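You operate a simulated robot arm through the tools that you are given. There is no shell and no other tool. Be economical: measure what you need, move in short steps, check, and stop when the job is done.

Carry out the task below with a simulated robot arm. There is one attempt and no reset: what you move stays moved.

TASK
Press sample can 75 until the display grades it, then slide it out.
Fine: can on the slide tray, tray IN, red lever DOWN; red lever UP before you slide it OUT; leave the can on the tray and the blue lever shut.
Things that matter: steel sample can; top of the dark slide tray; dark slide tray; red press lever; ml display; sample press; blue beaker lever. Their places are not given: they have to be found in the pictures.

It is judged by the outcome, as a careful person would: the job done as asked, and still so three seconds after it is handed in. It fails if anything else is knocked over, pushed out of place, dropped, spilled or broken.

THE ROBOT
A 7-joint arm with a two-finger parallel gripper, fixed in place. Base frame: the origin is at the foot of the arm, x ahead of it, y to its left, z up; the work surface is at about z = 784. Lengths are in mm, angles in rad, forces in N, time in s.
With the tool pointing down near the work surface it reaches from about 300 to 700 mm from the base axis. Its first joint turns from -1.152 to 1.152 rad. Payload 1.57 kg.
Tool frame: the origin (TCP) lies between the finger pads and is the grasp point; the fingertips stand 30 mm ahead of it; z points along the fingers, y is the line along which they close. The gripper opens to 110 mm. The fingers are 24 mm wide and 12 mm thick; the gripper's body (48 by 112 mm) begins 78 mm behind the TCP.
Orientation is that of the tool frame in the base frame, as a unit quaternion [x, y, z, w]. With the fingers straight down and closing along the base's y, the tool's x points along the base's -x, its y along +y and its z along -z.

THE INTERFACE
- The arm moves only by the tool jog_arm. Its argument "series" is a list that holds one entry, the list of rows, each a list of 7 numbers: the shift along the tool's x, y, z in mm, then the turn, a rotation vector about the tool's x, y, z in rad, then the gripper command, from -1 (fully open) to 1 (shut), values between in proportion. In form: [[[dx, dy, dz, rx, ry, rz, hand], ...]]. A call has 1 to 8 rows; each row shifts and turns the commanded pose from where the row before left it, along the tool's axes as they then stand. A row lasts 0.2 s, in which the tool goes at most 50 mm and 0.15 rad; a call with a longer step from one row to the next is refused whole, and so is a gripper value outside its range. A pose out of reach is approached as far as the arm can. The call stops where the force on the tool passes 40 N (or 10 N more than at its start, if that is more) or the arm is blocked; 0.2 s more then pass. The fingers move at their own pace (about 108 mm/s each) and stop on an object; they squeeze with about 26 N. The grip force told is the motor's: it shows also when the fingers shut on nothing. Time passes only in rows, and 0.2 s behind the last, so rows that do not move let the fingers close. It gives the time, the measured TCP pose, the force on the tool (base axes), the opening and the grip force at its end, in the units of the frame above (readings bear some noise).
- Cameras (640 x 400 px; columns grow to the right, rows downward): "scene" is fixed at [185.3, -385.5, 1428.6]; the picture's right is [0.75, -0.66, 0.00], its down [-0.24, -0.27, -0.93] and it looks along [0.62, 0.70, -0.37] (base axes); focal length 366 px, centre (320, 200). "wrist" rides on the gripper at [-36, 0, -80] in the tool frame; the picture's right is [0.00, -1.00, 0.00], its down [0.97, 0.00, -0.24] and it looks along [0.24, 0.00, 0.97] (tool axes); focal length 218 px, centre (320, 200).
- get_image(camera): a new picture of that camera. No time passes.
- pixel_to_xyz(camera, pixels): for up to 12 pixels [column, row] of the newest picture of that camera ("zoom" is the newest enlarged one), the place [x, y, z] in the base frame of the surface seen there, good to about 2 mm, but the place of the scene camera against the robot may be out by one fixed shift of up to 18 mm in any direction. No time passes.
- close_up(camera, box): a new picture of the part [left, top, right, bottom] of that camera's present view, enlarged. No time passes.
- finish_job(): hands the job in; it is judged then, once.

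Work in short steps. Measure before you move; look again where a grasp or a placing could have gone wrong, and mend it. You have 80 turns and 34 pictures in all, those below and enlarged ones among them. Open the gripper and draw the arm clear of the work before you hand the job in, unless the task says otherwise; then end with one line.

The tools are called after "Emit:" as name(argument=value, ...) on one line, values as JSON. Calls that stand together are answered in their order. jog_arm: Moves the arm, as the interface text tells. Its arguments: {"type":"object","properties":{"series":{"type":"array","items":{"type":"array","items":{"type":"array","items":{"type":"number"}}}}},"required":["series"]} The other tools are called the same way: get_image (camera) takes a picture; pixel_to_xyz (camera, pixels) gives the place of the surface under pixels of a picture; close_up (camera, box) takes an enlarged picture of a part of a camera's view; finish_job () hands the job in.

At the start:

```text
clock: 0.0
eef_pos: [354.8, 62.4, 1279.4]
tcp_rot: [0.0, 1.0, 0.0, 0.0]
wrist_force: [0.1, 0.0, 0.5]
opening: 110.0
grasp_force: 0.1
```

scene: 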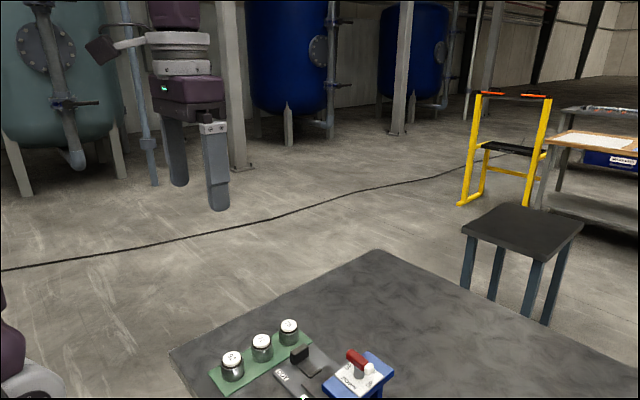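
wrist: 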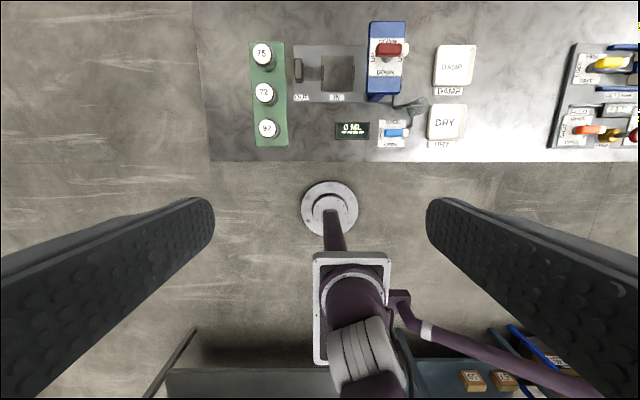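

The wrist view shows cans 75 (262,53), 72, 92, the tray (335,72), and the press with red lever (389,50). I'll enlarge and measure.

Emit:
close_up(camera="wrist", box=[230, 10, 490, 170])

Emit:
pixel_to_xyz(camera="wrist", pixels=[[262, 53], [265, 94], [267, 128], [299, 70], [313, 73], [340, 73], [389, 50], [389, 30], [385, 90], [396, 132], [280, 60], [351, 130]])

Emit:
close_up(camera="scene", box=[180, 290, 420, 400])

```text
2.46 times, centred on (360, 90) of wrist
```

zoom: 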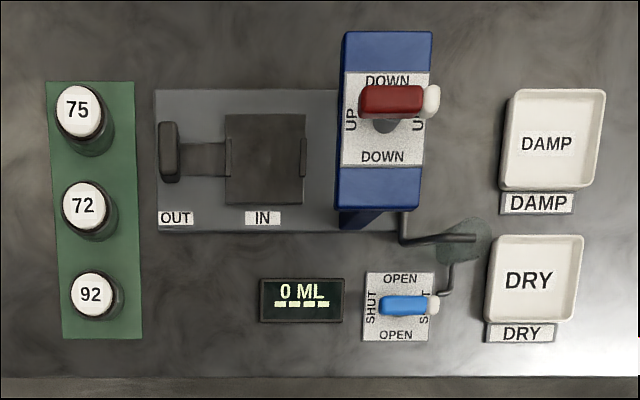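

```text
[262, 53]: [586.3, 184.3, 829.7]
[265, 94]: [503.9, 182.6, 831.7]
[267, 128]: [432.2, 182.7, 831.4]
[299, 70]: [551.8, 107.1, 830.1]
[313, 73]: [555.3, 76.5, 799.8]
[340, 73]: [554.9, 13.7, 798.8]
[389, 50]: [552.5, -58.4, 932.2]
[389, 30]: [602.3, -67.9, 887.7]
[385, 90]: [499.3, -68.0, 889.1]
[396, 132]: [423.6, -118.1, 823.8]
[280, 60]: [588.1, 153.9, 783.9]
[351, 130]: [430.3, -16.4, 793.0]
```

```text
2.67 times, centred on (300, 345) of scene
```

zoom: 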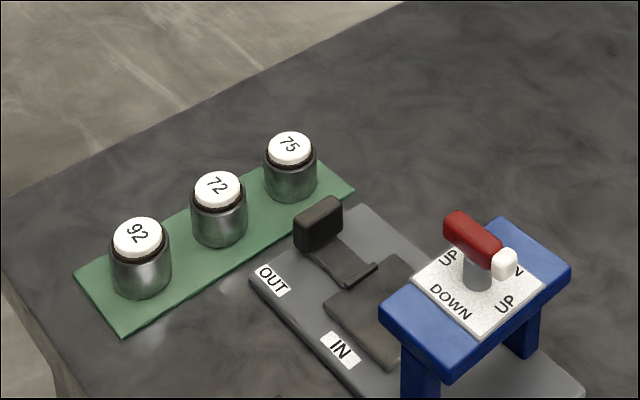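

Lever turns about a vertical axis (now UP); the tray handle is at OUT and its pad lies around (555,14,799). I'll move closer above the cans to measure finely.

Emit:
jog_arm(series=[[[-29.3, 6.9, 32.7, 0, 0, 0, -0.455], [-29.3, 6.9, 32.7, 0, 0, 0, -0.455], [-29.3, 6.9, 32.7, 0, 0, 0, -0.455], [-29.3, 6.9, 32.7, 0, 0, 0, -0.455], [-29.3, 6.9, 32.7, 0, 0, 0, -0.455], [-29.3, 6.9, 32.7, 0, 0, 0, -0.455], [-29.3, 6.9, 32.7, 0, 0, 0, -0.455], [0, 0, 0, 0, 0, 0, -0.455]]])

Emit:
get_image(camera="wrist")

```text
clock: 1.8
eef_pos: [560.6, 108.3, 1050.8]
tcp_rot: [-0.001, 1.0, -0.001, -0.001]
wrist_force: [0.8, -0.4, 0.4]
opening: 80.1
grasp_force: 0.2
```

```text
29 pictures are left
```

wrist: 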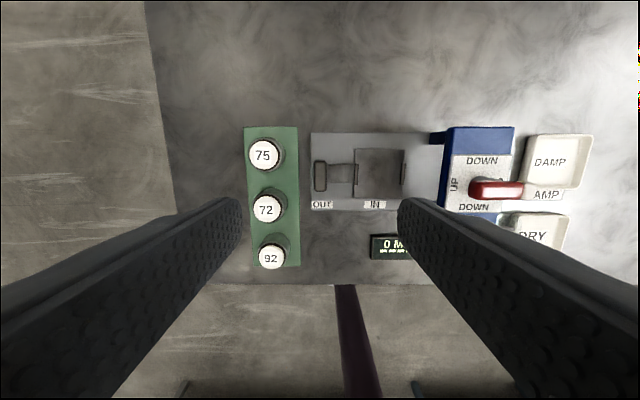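

Emit:
pixel_to_xyz(camera="wrist", pixels=[[250, 155], [278, 155], [264, 141], [264, 168], [315, 176], [326, 176], [320, 162], [320, 190], [358, 175], [401, 175], [380, 151], [380, 197]])

Emit:
pixel_to_xyz(camera="wrist", pixels=[[447, 150], [472, 188], [520, 185], [495, 184], [495, 196], [290, 200], [340, 173], [488, 180], [448, 180], [460, 205]])

Emit:
close_up(camera="wrist", box=[240, 110, 600, 260])

```text
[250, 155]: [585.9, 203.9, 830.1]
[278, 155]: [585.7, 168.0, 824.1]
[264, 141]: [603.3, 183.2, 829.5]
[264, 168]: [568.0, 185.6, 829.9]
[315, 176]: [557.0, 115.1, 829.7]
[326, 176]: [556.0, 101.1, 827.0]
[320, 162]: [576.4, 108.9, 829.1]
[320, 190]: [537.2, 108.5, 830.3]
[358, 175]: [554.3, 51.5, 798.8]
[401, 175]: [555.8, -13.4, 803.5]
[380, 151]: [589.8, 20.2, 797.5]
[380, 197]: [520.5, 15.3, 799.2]
```

```text
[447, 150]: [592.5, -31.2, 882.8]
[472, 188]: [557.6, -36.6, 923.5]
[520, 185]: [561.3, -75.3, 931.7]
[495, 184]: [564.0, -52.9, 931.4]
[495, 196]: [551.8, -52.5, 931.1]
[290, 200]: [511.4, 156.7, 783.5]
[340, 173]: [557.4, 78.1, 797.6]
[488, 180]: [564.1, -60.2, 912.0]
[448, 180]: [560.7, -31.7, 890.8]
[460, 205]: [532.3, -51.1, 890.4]
```

```text
1.78 times, centred on (420, 185) of wrist
```

zoom: 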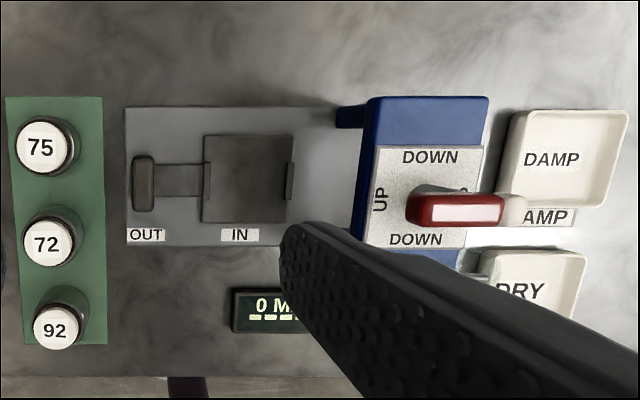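

Can 75 centre is (586,185), top 830; handle (556.5,108); pad centre (555,17.5,799). I'll go over can 75 and descend with an 80 mm opening.

Emit:
jog_arm(series=[[[-12.7, 38.3, 0, 0, 0, 0, -0.455], [-12.7, 38.3, 0, 0, 0, 0, -0.455], [0, 0, 45, 0, 0, 0, -0.455], [0, 0, 45, 0, 0, 0, -0.455], [0, 0, 45, 0, 0, 0, -0.455], [0, 0, 30, 0, 0, 0, -0.455], [0, 0, 0, 0, 0, 0, -0.455]]])

Emit:
get_image(camera="wrist")

```text
clock: 3.4
eef_pos: [587.1, 187.4, 885.1]
tcp_rot: [0.0, 1.0, 0.0, -0.001]
wrist_force: [1.7, 0.1, 0.4]
opening: 80.2
grasp_force: 0.1
```

```text
27 pictures are left
```

wrist: 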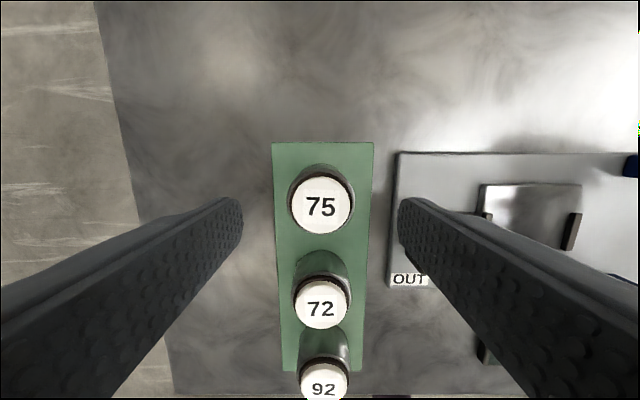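

Can 75 is centred between the fingers (320,206). Descend to z≈824 and close.

Emit:
jog_arm(series=[[[0, 0, 30, 0, 0, 0, -0.455], [0, 0, 31, 0, 0, 0, -0.455], [0, 0, 0, 0, 0, 0, -0.455], [0, 0, 0, 0, 0, 0, 1], [0, 0, 0, 0, 0, 0, 1], [0, 0, 0, 0, 0, 0, 1]]])

```text
clock: 4.8
eef_pos: [588.4, 186.9, 826.4]
tcp_rot: [0.0, 1.0, 0.0, 0.0]
wrist_force: [0.6, -0.6, 0.5]
opening: 46.7
grasp_force: 25.6
```

Gripped at 46.7 mm. Lift and turn the tool -90° so the gripper's narrow side faces the press.

Emit:
jog_arm(series=[[[0, 0, -40, 0, 0, 0, 1], [0, 0, -40, 0, 0, 0, 1], [0, 0, -40, 0, 0, 0, 1], [0, 0, 0, 0, 0, -0.1428, 1], [0, 0, 0, 0, 0, -0.1428, 1], [0, 0, 0, 0, 0, -0.1428, 1], [0, 0, 0, 0, 0, -0.1428, 1], [0, 0, 0, 0, 0, -0.1428, 1]]])

Emit:
jog_arm(series=[[[0, 0, 0, 0, 0, -0.1428, 1], [0, 0, 0, 0, 0, -0.1428, 1], [0, 0, 0, 0, 0, -0.1428, 1], [0, 0, 0, 0, 0, -0.1428, 1], [0, 0, 0, 0, 0, -0.1428, 1], [0, 0, 0, 0, 0, -0.1428, 1], [0, 0, 0, 0, 0, 0, 1]]])

```text
clock: 6.6
eef_pos: [586.3, 186.7, 943.5]
tcp_rot: [-0.35, 0.937, 0.0, -0.001]
wrist_force: [0.1, -0.5, -0.5]
opening: 46.7
grasp_force: 25.6
```

```text
clock: 8.2
eef_pos: [585.6, 187.0, 943.6]
tcp_rot: [0.708, -0.706, 0.001, 0.0]
wrist_force: [-0.1, 0.3, -1.2]
opening: 46.8
grasp_force: 26.2
```

Turned. Now carry over the pad centre and descend to just above it.

Emit:
jog_arm(series=[[[42, 7.6, 0, 0, 0, 0, 1], [42, 7.6, 0, 0, 0, 0, 1], [42, 7.6, 0, 0, 0, 0, 1], [42, 7.6, 0, 0, 0, 0, 1], [0, 0, 0, 0, 0, 0, 1], [0, 0, 40, 0, 0, 0, 1], [0, 0, 40, 0, 0, 0, 1], [0, 0, 0, 0, 0, 0, 1]]])

Emit:
get_image(camera="wrist")

Emit:
close_up(camera="scene", box=[240, 300, 400, 400])

```text
clock: 10.0
eef_pos: [558.6, 18.3, 862.7]
tcp_rot: [-0.707, 0.707, -0.001, 0.0]
wrist_force: [0.3, 0.0, -0.5]
opening: 46.5
grasp_force: 26.7
```

```text
26 pictures are left
```

wrist: 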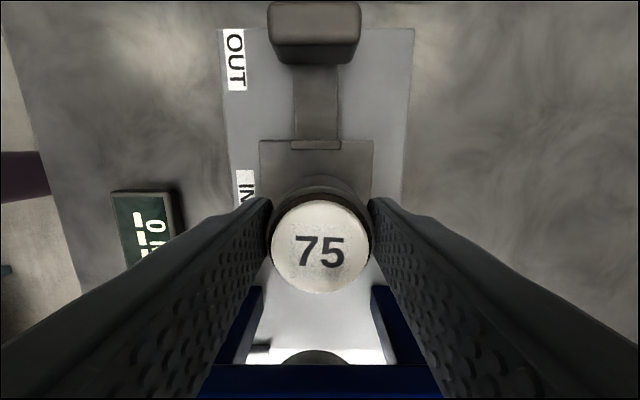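

```text
4.00 times, centred on (320, 350) of scene
```

zoom: 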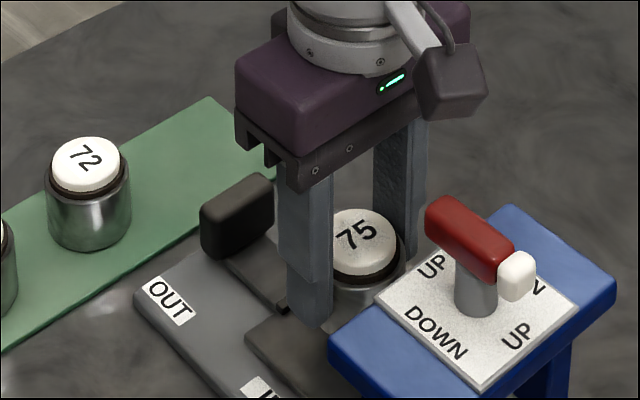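

The can hangs centred but ~3 mm to +x of the pad. Correct and lower to contact height.

Emit:
jog_arm(series=[[[0, 3, 0, 0, 0, 0, 1], [0, 0, 12, 0, 0, 0, 1], [0, 0, 8, 0, 0, 0, 1], [0, 0, 0, 0, 0, 0, 1], [0, 0, 0, 0, 0, 0, 1]]])

Emit:
get_image(camera="wrist")

```text
clock: 11.2
eef_pos: [554.2, 19.2, 843.2]
tcp_rot: [-0.707, 0.708, 0.001, 0.0]
wrist_force: [0.5, 0.2, -1.1]
opening: 46.6
grasp_force: 26.5
```

```text
24 pictures are left
```

wrist: 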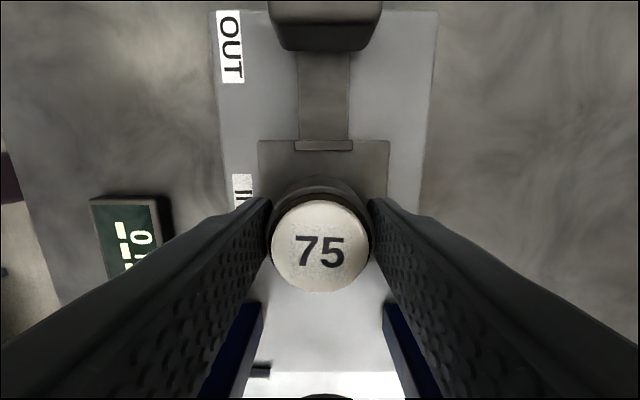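

Check the can against the pad's rims before setting down.

Emit:
pixel_to_xyz(camera="wrist", pixels=[[323, 145], [323, 153], [322, 170], [322, 183], [320, 205], [320, 290], [263, 160], [385, 160], [320, 300], [320, 360], [320, 380]])

```text
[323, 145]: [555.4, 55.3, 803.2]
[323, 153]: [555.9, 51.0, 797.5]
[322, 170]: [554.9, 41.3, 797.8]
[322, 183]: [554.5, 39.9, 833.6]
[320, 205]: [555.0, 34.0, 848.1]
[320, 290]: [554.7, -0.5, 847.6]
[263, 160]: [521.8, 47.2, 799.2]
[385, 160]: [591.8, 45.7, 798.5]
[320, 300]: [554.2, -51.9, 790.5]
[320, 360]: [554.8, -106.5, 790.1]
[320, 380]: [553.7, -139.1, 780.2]
```

Can centre y≈17, bottom ~3 mm above the pad; rims at about 53 and -12. Shift +2.5 in y, lower and release.

Emit:
jog_arm(series=[[[-2.5, 0, 0, 0, 0, 0, 1], [0, 0, 3, 0, 0, 0, 1], [0, 0, 2, 0, 0, 0, 1], [0, 0, 0, 0, 0, 0, 1]]])

```text
clock: 12.2
eef_pos: [552.4, 20.7, 839.9]
tcp_rot: [-0.707, 0.707, -0.001, 0.0]
wrist_force: [-2.8, -0.9, 8.3]
opening: 46.7
grasp_force: 25.9
```

Contact felt (8 N up). Open and rise.

Emit:
jog_arm(series=[[[0, 0, 0, 0, 0, 0, -0.3], [0, 0, 0, 0, 0, 0, -0.3], [0, 0, -40, 0, 0, 0, -0.3], [0, 0, -40, 0, 0, 0, -0.3], [-29, 0, -20, 0, 0, 0, -0.3], [-29, 0, 0, 0, 0, 0, -0.3], [-29, 0, 0, 0, 0, 0, -0.3], [0, 0, 0, 0, 0, 0, -0.3]]])

Emit:
get_image(camera="wrist")

Emit:
close_up(camera="scene", box=[240, 300, 400, 400])

```text
clock: 14.0
eef_pos: [552.8, 109.2, 940.5]
tcp_rot: [0.707, -0.707, 0.0, 0.0]
wrist_force: [-0.3, 0.6, 0.6]
opening: 71.6
grasp_force: 0.1
```

```text
23 pictures are left
```

wrist: 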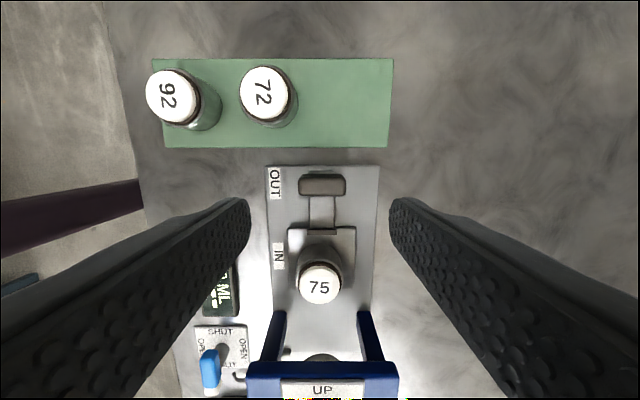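

```text
4.00 times, centred on (320, 350) of scene
```

zoom: 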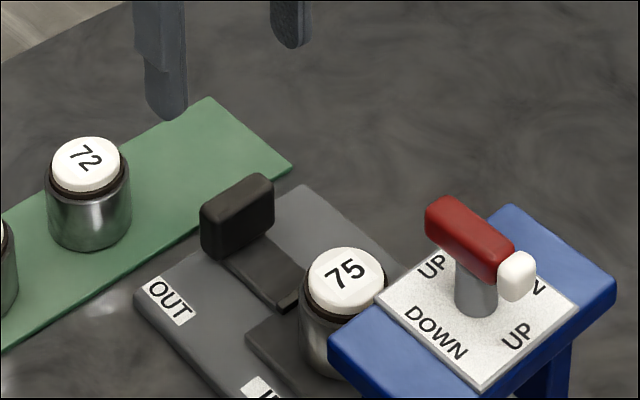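

Can stands on the pad. Now lower over the handle at (556.5,108) and grip it by its ends.

Emit:
jog_arm(series=[[[1.2, -3.7, 0, 0, 0, 0, -0.3], [0, 0, 45, 0, 0, 0, -0.3], [0, 0, 45, 0, 0, 0, -0.3], [0, 0, 14, 0, 0, 0, -0.3], [0, 0, 0, 0, 0, 0, -0.3], [0, 0, 0, 0, 0, 0, 1], [0, 0, 0, 0, 0, 0, 1], [0, 0, 0, 0, 0, 0, 1]]])

```text
clock: 15.8
eef_pos: [555.4, 107.2, 835.0]
tcp_rot: [0.708, -0.706, -0.001, 0.002]
wrist_force: [-19.1, -0.9, -1.1]
opening: 43.7
grasp_force: 45.2
```

Handle gripped (43.7 mm) but with a 19 N side load; ease ~2 mm toward -x, then slide in gently at first.

Emit:
jog_arm(series=[[[0, 2, 0, 0, 0, 0, 1], [0, 0, 0, 0, 0, 0, 1], [6, 0, 0, 0, 0, 0, 1], [8, 0, 0, 0, 0, 0, 1], [8, 0, 0, 0, 0, 0, 1], [8, 0, 0, 0, 0, 0, 1], [0, 0, 0, 0, 0, 0, 1]]])

Emit:
get_image(camera="wrist")

```text
clock: 17.4
eef_pos: [555.1, 76.5, 835.0]
tcp_rot: [0.707, -0.707, 0.001, 0.0]
wrist_force: [-5.0, 1.3, -0.7]
opening: 43.7
grasp_force: 44.6
```

```text
21 pictures are left
```

wrist: 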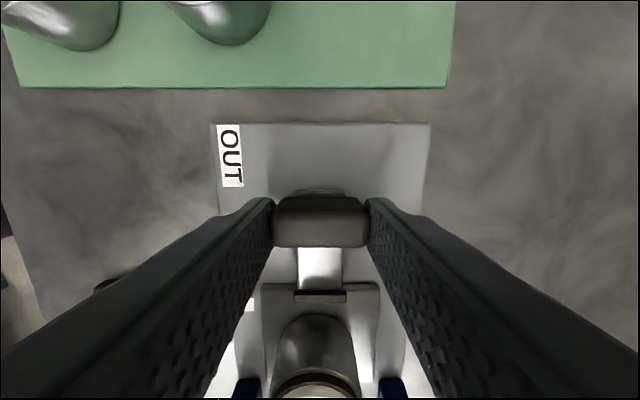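

The tray and can move together. Continue to IN in small steps until the stop.

Emit:
jog_arm(series=[[[10, 0, 0, 0, 0, 0, 1], [10, 0, 0, 0, 0, 0, 1], [10, 0, 0, 0, 0, 0, 1], [10, 0, 0, 0, 0, 0, 1], [8, 0, 0, 0, 0, 0, 1], [6, 0, 0, 0, 0, 0, 1], [4, 0, 0, 0, 0, 0, 1], [0, 0, 0, 0, 0, 0, 1]]])

Emit:
close_up(camera="scene", box=[240, 300, 400, 400])

Emit:
get_image(camera="wrist")

```text
clock: 19.2
eef_pos: [554.2, 22.6, 834.7]
tcp_rot: [0.708, -0.706, -0.001, -0.002]
wrist_force: [15.6, 32.9, 1.7]
opening: 43.6
grasp_force: 44.9
```

```text
4.00 times, centred on (320, 350) of scene
```

zoom: 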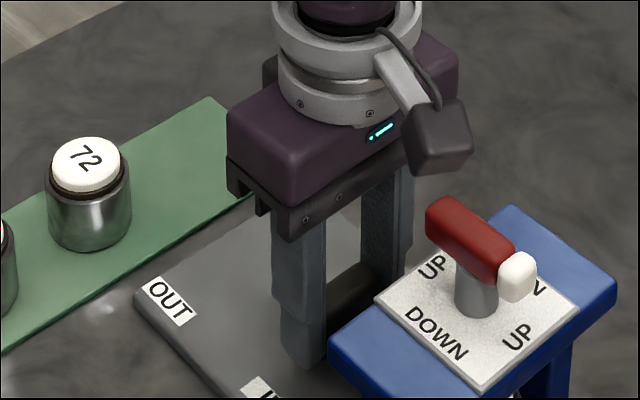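

```text
19 pictures are left
```

wrist: 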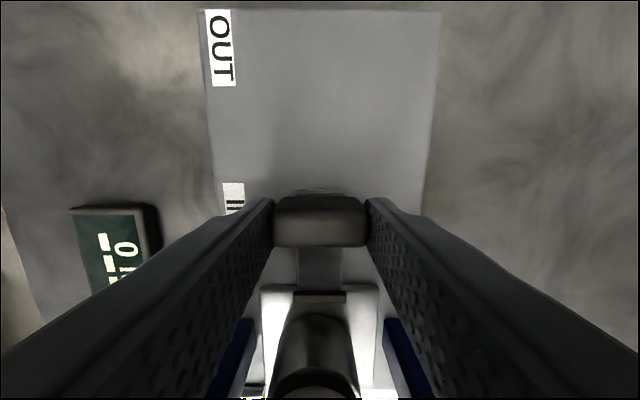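

Stop reached at handle y≈22.6 (33 N), can hasn't shifted on the pad. Release, rise, and view from above the press.

Emit:
jog_arm(series=[[[-3, 0, 0, 0, 0, 0, 1], [0, 0, 0, 0, 0, 0, -0.3], [0, 0, 0, 0, 0, 0, -0.3], [0, 0, -50, 0, 0, 0, -0.3], [0, 0, -50, 0, 0, 0, -0.3], [0, 0, -50, 0, 0, 0, -0.3], [0, 0, -50, 0, 0, 0, -0.3], [0, 0, 0, 0, 0, 0, -0.3]]])

Emit:
get_image(camera="wrist")

```text
clock: 21.0
eef_pos: [550.9, 20.9, 1033.6]
tcp_rot: [0.707, -0.707, 0.0, 0.0]
wrist_force: [1.4, -0.7, 0.9]
opening: 71.3
grasp_force: 0.0
```

```text
18 pictures are left
```

wrist: 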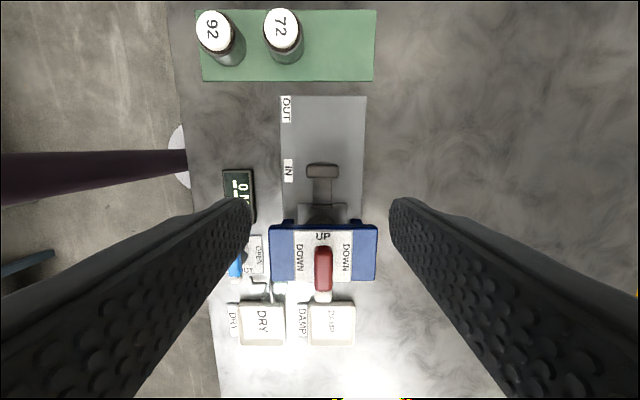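

Emit:
pixel_to_xyz(camera="wrist", pixels=[[323, 162], [323, 176], [324, 249], [324, 288], [324, 298], [315, 265], [332, 265], [305, 260], [270, 230], [375, 230], [322, 278]])

Emit:
close_up(camera="wrist", box=[220, 140, 400, 310])

```text
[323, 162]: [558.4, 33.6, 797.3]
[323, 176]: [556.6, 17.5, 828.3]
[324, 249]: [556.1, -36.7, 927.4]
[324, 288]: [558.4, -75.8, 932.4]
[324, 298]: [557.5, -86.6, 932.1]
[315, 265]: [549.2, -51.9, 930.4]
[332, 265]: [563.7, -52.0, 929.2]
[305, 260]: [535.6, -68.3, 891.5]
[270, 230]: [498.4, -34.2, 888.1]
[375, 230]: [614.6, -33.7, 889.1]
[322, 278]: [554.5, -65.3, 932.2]
```

```text
2.35 times, centred on (310, 225) of wrist
```

zoom: 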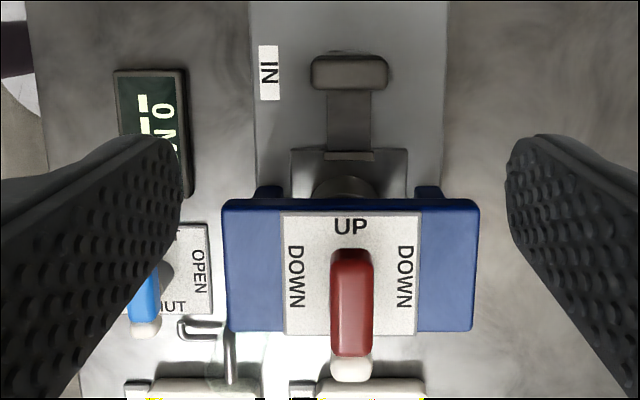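

Find the lever post's axis using the scene view (post ~ (358,374)) relative to bar ends.

Emit:
pixel_to_xyz(camera="scene", pixels=[[358, 373], [356, 373], [361, 374], [351, 353], [369, 364], [364, 361], [358, 356]])

Emit:
close_up(camera="scene", box=[320, 340, 400, 400])

```text
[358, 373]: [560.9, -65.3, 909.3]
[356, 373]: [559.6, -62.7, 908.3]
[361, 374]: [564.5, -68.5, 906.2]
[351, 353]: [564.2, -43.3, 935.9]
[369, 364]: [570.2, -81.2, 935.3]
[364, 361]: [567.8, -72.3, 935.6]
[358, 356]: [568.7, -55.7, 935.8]
```

```text
6.67 times, centred on (360, 370) of scene
```

zoom: 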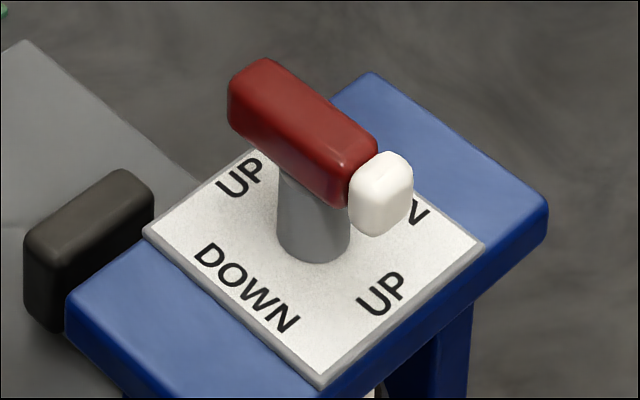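

Bar spans y≈-37…-90, centre ≈(556.5,-64), z 912–932. Straddle it with the fingers (closing along x) and grip.

Emit:
jog_arm(series=[[[42.5, -2.8, 0, 0, 0, 0, -0.3], [42.5, -2.8, 0, 0, 0, 0, -0.3], [0, 0, 0, 0, 0, 0, -0.3], [0, 0, 40, 0, 0, 0, -0.3], [0, 0, 40, 0, 0, 0, -0.3], [0, 0, 12, 0, 0, 0, -0.3], [0, 0, 0, 0, 0, 0, -0.3]]])

Emit:
get_image(camera="wrist")

```text
clock: 22.6
eef_pos: [562.3, -62.7, 942.8]
tcp_rot: [-0.707, 0.707, 0.0, 0.001]
wrist_force: [-0.5, 0.1, -0.1]
opening: 71.3
grasp_force: 0.0
```

```text
15 pictures are left
```

wrist: 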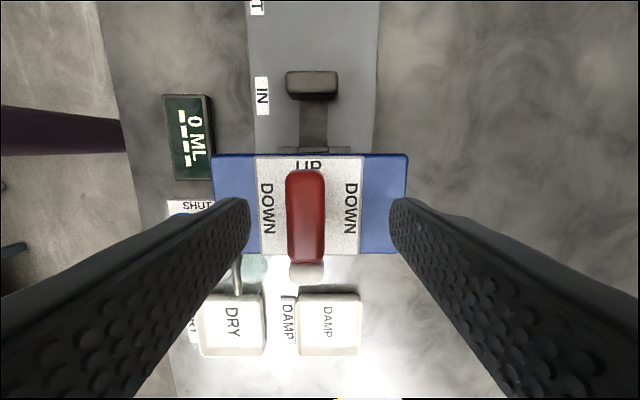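

The bar is ~6 mm to -x of the finger centre; measure plate and bar precisely.

Emit:
pixel_to_xyz(camera="wrist", pixels=[[285, 156], [285, 252], [306, 173], [306, 260], [306, 280], [290, 215], [321, 215], [306, 215], [260, 200], [358, 200], [385, 156], [375, 252]])

```text
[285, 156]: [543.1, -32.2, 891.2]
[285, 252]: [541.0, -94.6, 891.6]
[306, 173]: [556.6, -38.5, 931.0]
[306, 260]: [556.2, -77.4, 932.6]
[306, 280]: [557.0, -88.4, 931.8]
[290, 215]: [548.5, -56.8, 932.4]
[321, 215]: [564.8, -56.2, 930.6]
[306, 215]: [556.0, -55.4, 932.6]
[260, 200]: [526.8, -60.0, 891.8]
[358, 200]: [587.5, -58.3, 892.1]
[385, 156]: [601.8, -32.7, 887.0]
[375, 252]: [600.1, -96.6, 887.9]
```

Axis at (556.8,-63.5). Align and grip the bar.

Emit:
jog_arm(series=[[[0.8, 5.5, 0, 0, 0, 0, -0.3], [0, 0, 2, 0, 0, 0, -0.3], [0, 0, 0, 0, 0, 0, 1], [0, 0, 0, 0, 0, 0, 1], [0, 0, 0, 0, 0, 0, 1]]])

```text
clock: 23.8
eef_pos: [555.1, -64.3, 940.6]
tcp_rot: [0.707, -0.707, -0.001, 0.001]
wrist_force: [-4.6, 0.3, 1.7]
opening: 19.9
grasp_force: 33.8
```

Gripped. Turn +90° (white tip toward the robot, DOWN).

Emit:
jog_arm(series=[[[0, 0, 0, 0, 0, 0.1, 1], [0, 0, 0, 0, 0, 0.1, 1], [0, 0, 0, 0, 0, 0.1, 1], [0, 0, 0, 0, 0, 0.1, 1]]])

```text
clock: 24.8
eef_pos: [554.4, -62.9, 940.1]
tcp_rot: [-0.552, 0.834, -0.001, 0.001]
wrist_force: [4.2, 1.8, -1.9]
opening: 27.7
grasp_force: 38.4
```

Opening grew to 27.7, so the bar may be lagging; look.

Emit:
get_image(camera="wrist")

```text
14 pictures are left
```

wrist: 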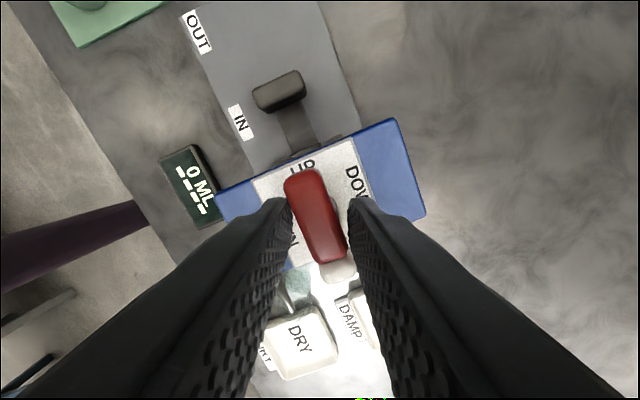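

The bar barely turned clockwise (fingers slipping around it). Turn back and test the other direction.

Emit:
jog_arm(series=[[[0, 0, 0, 0, 0, -0.1, 1], [0, 0, 0, 0, 0, -0.1, 1], [0, 0, 0, 0, 0, -0.1, 1], [0, 0, 0, 0, 0, -0.1, 1], [0, 0, 0, 0, 0, -0.1, 1], [0, 0, 0, 0, 0, -0.1, 1], [0, 0, 0, 0, 0, -0.1, 1], [0, 0, 0, 0, 0, 0, 1]]])

Emit:
get_image(camera="wrist")

```text
clock: 26.6
eef_pos: [555.6, -65.8, 941.5]
tcp_rot: [0.805, -0.594, 0.0, 0.0]
wrist_force: [14.0, -21.4, -2.6]
opening: 19.7
grasp_force: 33.4
```

```text
13 pictures are left
```

wrist: 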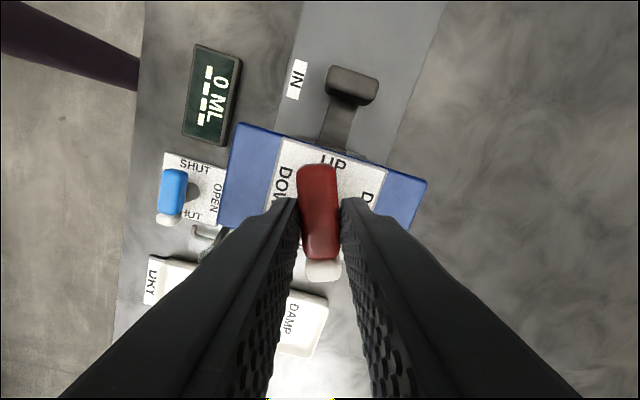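

This way (counter-clockwise) the bar follows. Continue in stages.

Emit:
jog_arm(series=[[[1.5, 0, 0, 0, 0, -0.1, 1], [0, 0, 0, 0, 0, -0.1, 1], [0, 0, 0, 0, 0, -0.1, 1], [0, 0, 0, 0, 0, -0.1, 1], [0, 0, 0, 0, 0, -0.1, 1], [0, 0, 0, 0, 0, 0, 1]]])

```text
clock: 28.0
eef_pos: [554.9, -64.8, 940.5]
tcp_rot: [0.927, -0.375, 0.0, 0.0]
wrist_force: [9.7, -6.9, 2.5]
opening: 19.9
grasp_force: 33.2
```

46° turned and holding; go on to 90°.

Emit:
jog_arm(series=[[[0, 0, 0, 0, 0, -0.1, 1], [0, 0, 0, 0, 0, -0.1, 1], [0, 0, 0, 0, 0, -0.1, 1], [0, 0, 0, 0, 0, -0.1, 1], [0, 0, 0, 0, 0, -0.1, 1], [0, 0, 0, 0, 0, -0.1, 1], [0, 0, 0, 0, 0, -0.1, 1], [0, 0, 0, 0, 0, -0.07, 1]]])

Emit:
get_image(camera="wrist")

```text
clock: 29.8
eef_pos: [554.1, -64.5, 940.4]
tcp_rot: [1.0, 0.0, 0.001, 0.0]
wrist_force: [5.1, 3.6, 8.8]
opening: 19.7
grasp_force: 34.1
```

```text
12 pictures are left
```

wrist: 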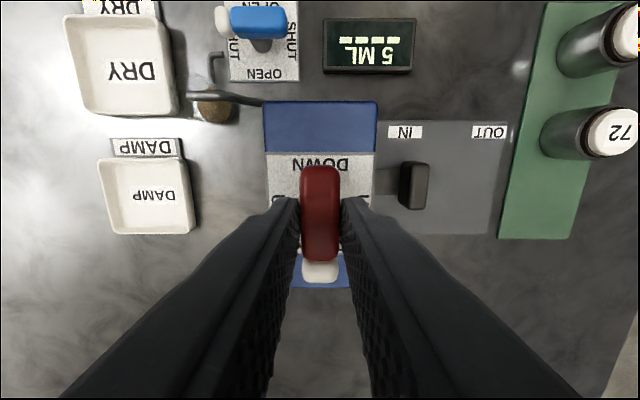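

The lever is at DOWN and the display reads 5 ML. Hold and wait, then read again.

Emit:
jog_arm(series=[[[0, 0, 0, 0, 0, 0, 1], [0, 0, 0, 0, 0, 0, 1], [0, 0, 0, 0, 0, 0, 1], [0, 0, 0, 0, 0, 0, 1], [0, 0, 0, 0, 0, 0, 1], [0, 0, 0, 0, 0, 0, 1], [0, 0, 0, 0, 0, 0, 1], [0, 0, 0, 0, 0, 0, 1]]])

Emit:
close_up(camera="wrist", box=[180, 0, 440, 160])

```text
clock: 31.6
eef_pos: [555.2, -64.1, 940.9]
tcp_rot: [1.0, 0.001, 0.0, 0.001]
wrist_force: [-4.0, 6.5, 22.5]
opening: 19.8
grasp_force: 33.3
```

```text
2.46 times, centred on (310, 80) of wrist
```

zoom: 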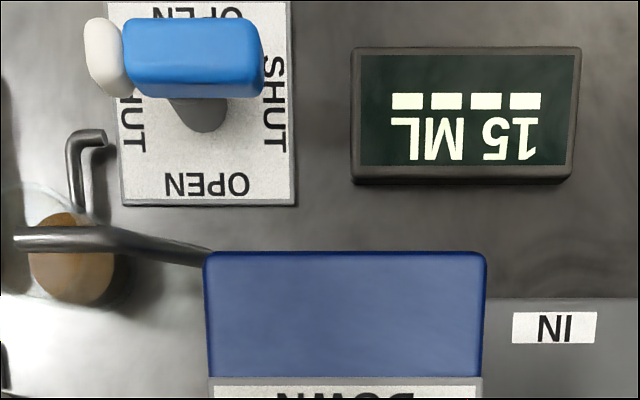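

15 ML, still climbing, with grade dashes. Keep waiting.

Emit:
jog_arm(series=[[[0, 0, 0, 0, 0, 0, 1], [0, 0, 0, 0, 0, 0, 1], [0, 0, 0, 0, 0, 0, 1], [0, 0, 0, 0, 0, 0, 1], [0, 0, 0, 0, 0, 0, 1], [0, 0, 0, 0, 0, 0, 1], [0, 0, 0, 0, 0, 0, 1], [0, 0, 0, 0, 0, 0, 1]]])

Emit:
jog_arm(series=[[[0, 0, 0, 0, 0, 0, 1], [0, 0, 0, 0, 0, 0, 1], [0, 0, 0, 0, 0, 0, 1], [0, 0, 0, 0, 0, 0, 1], [0, 0, 0, 0, 0, 0, 1], [0, 0, 0, 0, 0, 0, 1], [0, 0, 0, 0, 0, 0, 1], [0, 0, 0, 0, 0, 0, 1]]])

Emit:
close_up(camera="wrist", box=[180, 0, 440, 160])

```text
clock: 33.4
eef_pos: [555.4, -65.5, 941.0]
tcp_rot: [1.0, -0.001, 0.0, 0.0]
wrist_force: [-1.8, 5.9, 22.0]
opening: 19.7
grasp_force: 33.7
```

```text
clock: 35.2
eef_pos: [554.9, -66.0, 940.6]
tcp_rot: [1.0, -0.001, -0.001, 0.0]
wrist_force: [-2.4, 6.3, 19.4]
opening: 19.5
grasp_force: 33.2
```

```text
2.46 times, centred on (310, 80) of wrist
```

zoom: 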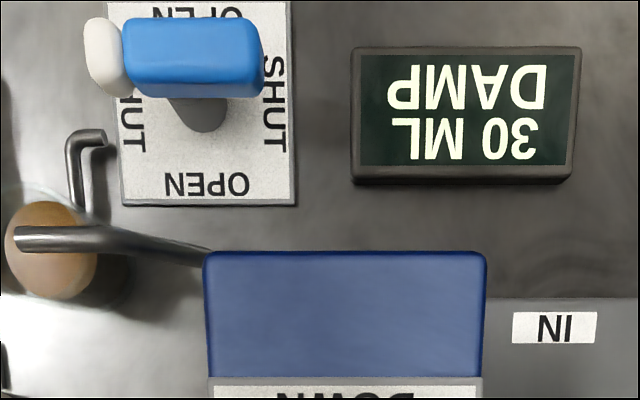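

Display grades it: 30 ML DAMP. Turn the lever back up by +90°.

Emit:
jog_arm(series=[[[0, 0, 0, 0, 0, 0.1, 1], [0, 0, 0, 0, 0, 0.1, 1], [0, 0, 0, 0, 0, 0.1, 1], [0, 0, 0, 0, 0, 0.1, 1], [0, 0, 0, 0, 0, 0.1, 1], [0, 0, 0, 0, 0, 0.1, 1], [0, 0, 0, 0, 0, 0.1, 1], [0, 0, 0, 0, 0, 0.1, 1]]])

Emit:
jog_arm(series=[[[0, 0, 0, 0, 0, 0.1, 1], [0, 0, 0, 0, 0, 0.1, 1], [0, 0, 0, 0, 0, 0.1, 1], [0, 0, 0, 0, 0, 0.1, 1], [0, 0, 0, 0, 0, 0.1, 1], [0, 0, 0, 0, 0, 0.1, 1], [0, 0, 0, 0, 0, 0.1, 1], [0, 0, 0, 0, 0, 0.07, 1]]])

Emit:
get_image(camera="wrist")

```text
clock: 37.0
eef_pos: [554.7, -64.5, 941.0]
tcp_rot: [0.921, -0.39, -0.001, 0.0]
wrist_force: [2.7, 21.4, -1.5]
opening: 19.3
grasp_force: 33.7
```

```text
clock: 38.8
eef_pos: [553.8, -64.0, 941.6]
tcp_rot: [-0.707, 0.708, 0.0, 0.0]
wrist_force: [7.7, 20.7, -22.0]
opening: 19.6
grasp_force: 32.9
```

```text
9 pictures are left
```

wrist: 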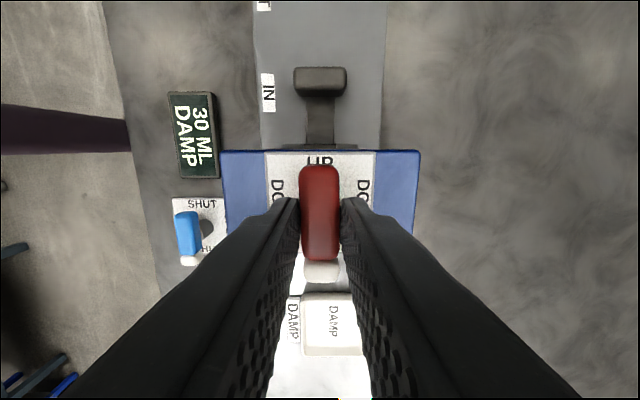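

Lever is back at UP. Release, rise, and go over the tray handle.

Emit:
jog_arm(series=[[[0, 0, 0, 0, 0, 0, -0.3], [0, 0, 0, 0, 0, 0, -0.3], [0, 0, -40, 0, 0, 0, -0.3], [0, 0, -40, 0, 0, 0, -0.3], [-43.5, 0, 0, 0, 0, 0, -0.3], [-43.5, 0, 0, 0, 0, 0, -0.3], [0, 0, 0, 0, 0, 0, -0.3]]])

Emit:
get_image(camera="wrist")

```text
clock: 40.4
eef_pos: [552.9, 23.7, 1021.7]
tcp_rot: [0.707, -0.707, 0.0, 0.0]
wrist_force: [0.3, 1.2, -0.3]
opening: 71.6
grasp_force: 0.1
```

```text
8 pictures are left
```

wrist: 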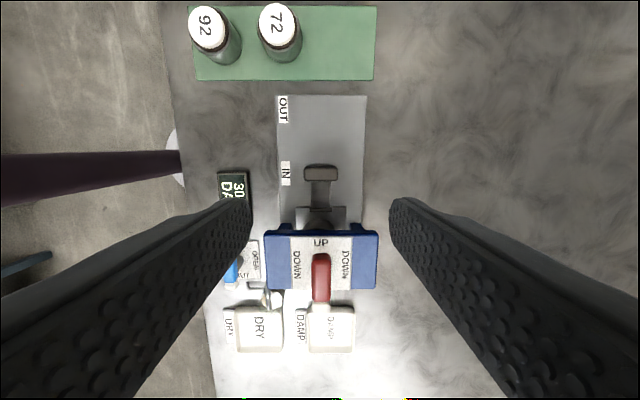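

Lever remains UP, handle beneath. Descend and grip.

Emit:
jog_arm(series=[[[0, -2, 40, 0, 0, 0, -0.3], [0, 0, 45, 0, 0, 0, -0.3], [0, 0, 45, 0, 0, 0, -0.3], [0, 0, 40, 0, 0, 0, -0.3], [0, 0, 16, 0, 0, 0, -0.3], [0, 0, 0, 0, 0, 0, 1], [0, 0, 0, 0, 0, 0, 1], [0, 0, 0, 0, 0, 0, 1]]])

```text
clock: 42.2
eef_pos: [554.9, 21.0, 835.4]
tcp_rot: [0.707, -0.707, -0.001, 0.0]
wrist_force: [-11.5, 1.5, -4.3]
opening: 43.8
grasp_force: 45.1
```

Gripped. Slide out gently.

Emit:
jog_arm(series=[[[-5, 1, 0, 0, 0, 0, 1], [-10, 0, 0, 0, 0, 0, 1], [-10, 0, 0, 0, 0, 0, 1], [-10, 0, 0, 0, 0, 0, 1], [-10, 0, 0, 0, 0, 0, 1], [-10, 0, 0, 0, 0, 0, 1], [-10, 0, 0, 0, 0, 0, 1], [0, 0, 0, 0, 0, 0, 1]]])

Emit:
jog_arm(series=[[[-8, 0, 0, 0, 0, 0, 1], [-6, 0, 0, 0, 0, 0, 1], [-4, 0, 0, 0, 0, 0, 1], [-4, 0, 0, 0, 0, 0, 1], [0, 0, 0, 0, 0, 0, 1]]])

Emit:
get_image(camera="wrist")

```text
clock: 44.0
eef_pos: [554.9, 85.4, 834.8]
tcp_rot: [0.707, -0.707, 0.001, 0.001]
wrist_force: [-10.4, -0.9, -8.0]
opening: 43.9
grasp_force: 44.9
```

```text
clock: 45.2
eef_pos: [555.0, 105.6, 835.5]
tcp_rot: [-0.706, 0.708, -0.001, -0.002]
wrist_force: [-17.0, -20.8, 9.4]
opening: 43.7
grasp_force: 44.8
```

```text
7 pictures are left
```

wrist: 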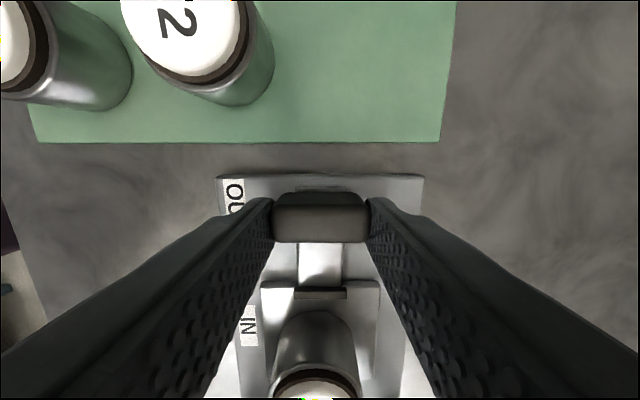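

Tray is at its OUT stop (105.6, 21 N resist), can upright. Release, rise and draw clear.

Emit:
jog_arm(series=[[[1, 0, 0, 0, 0, 0, -0.3], [0, 0, 0, 0, 0, 0, -0.3], [0, 0, -50, 0, 0, 0, -0.3], [0, 0, -50, 0, 0, 0, -0.3], [0, 0, -50, 0, 0, 0, -0.3], [0, 0, -50, 0, 0, 0, -0.3], [0, 0, -50, 0, 0, 0, -0.3], [0, 0, 0, 0, 0, 0, -0.3]]])

Emit:
get_image(camera="wrist")

Emit:
close_up(camera="scene", box=[200, 290, 400, 400])

```text
clock: 47.0
eef_pos: [555.1, 109.2, 1084.1]
tcp_rot: [0.708, -0.707, 0.0, 0.001]
wrist_force: [-0.4, 0.1, -0.1]
opening: 71.4
grasp_force: 0.0
```

```text
6 pictures are left
```

wrist: 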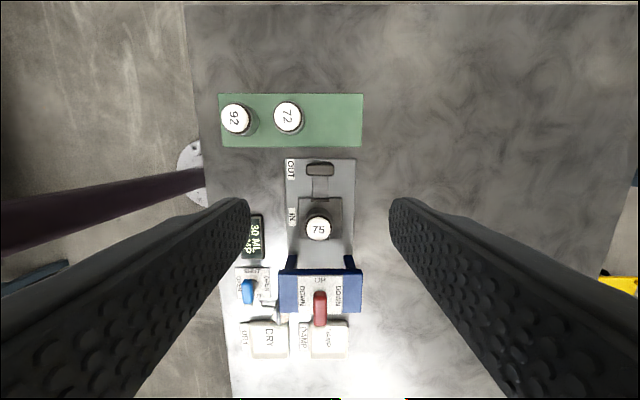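

```text
3.20 times, centred on (300, 345) of scene
```

zoom: 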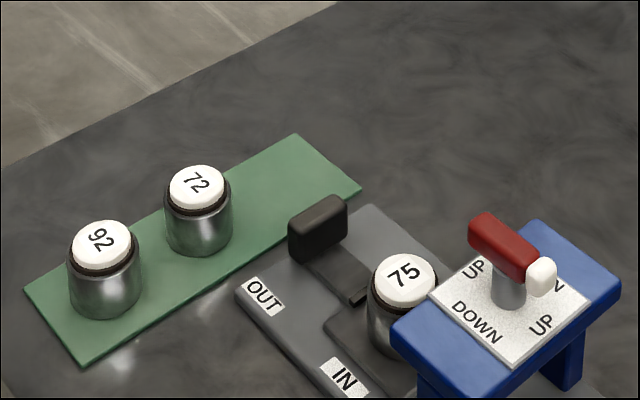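

All as asked: tray OUT, can 75 on it, red lever UP, blue shut, display 30 ML DAMP. Open fully, draw further up, and hand in.

Emit:
jog_arm(series=[[[0, 0, -40, 0, 0, 0, -1], [0, 0, -40, 0, 0, 0, -1], [0, 0, 0, 0, 0, 0, -1]]])

Emit:
finish_job()

```text
clock: 47.8
eef_pos: [554.0, 107.8, 1165.4]
tcp_rot: [-0.707, 0.707, 0.0, 0.0]
wrist_force: [-0.1, 0.6, 0.6]
opening: 110.3
grasp_force: 0.1
```

```text
The job is handed in.
```

Can 75 was pressed and the display graded it 30 ML DAMP; the tray is back OUT with the can on it, the red lever is UP, the blue lever is shut, and the job is handed in.
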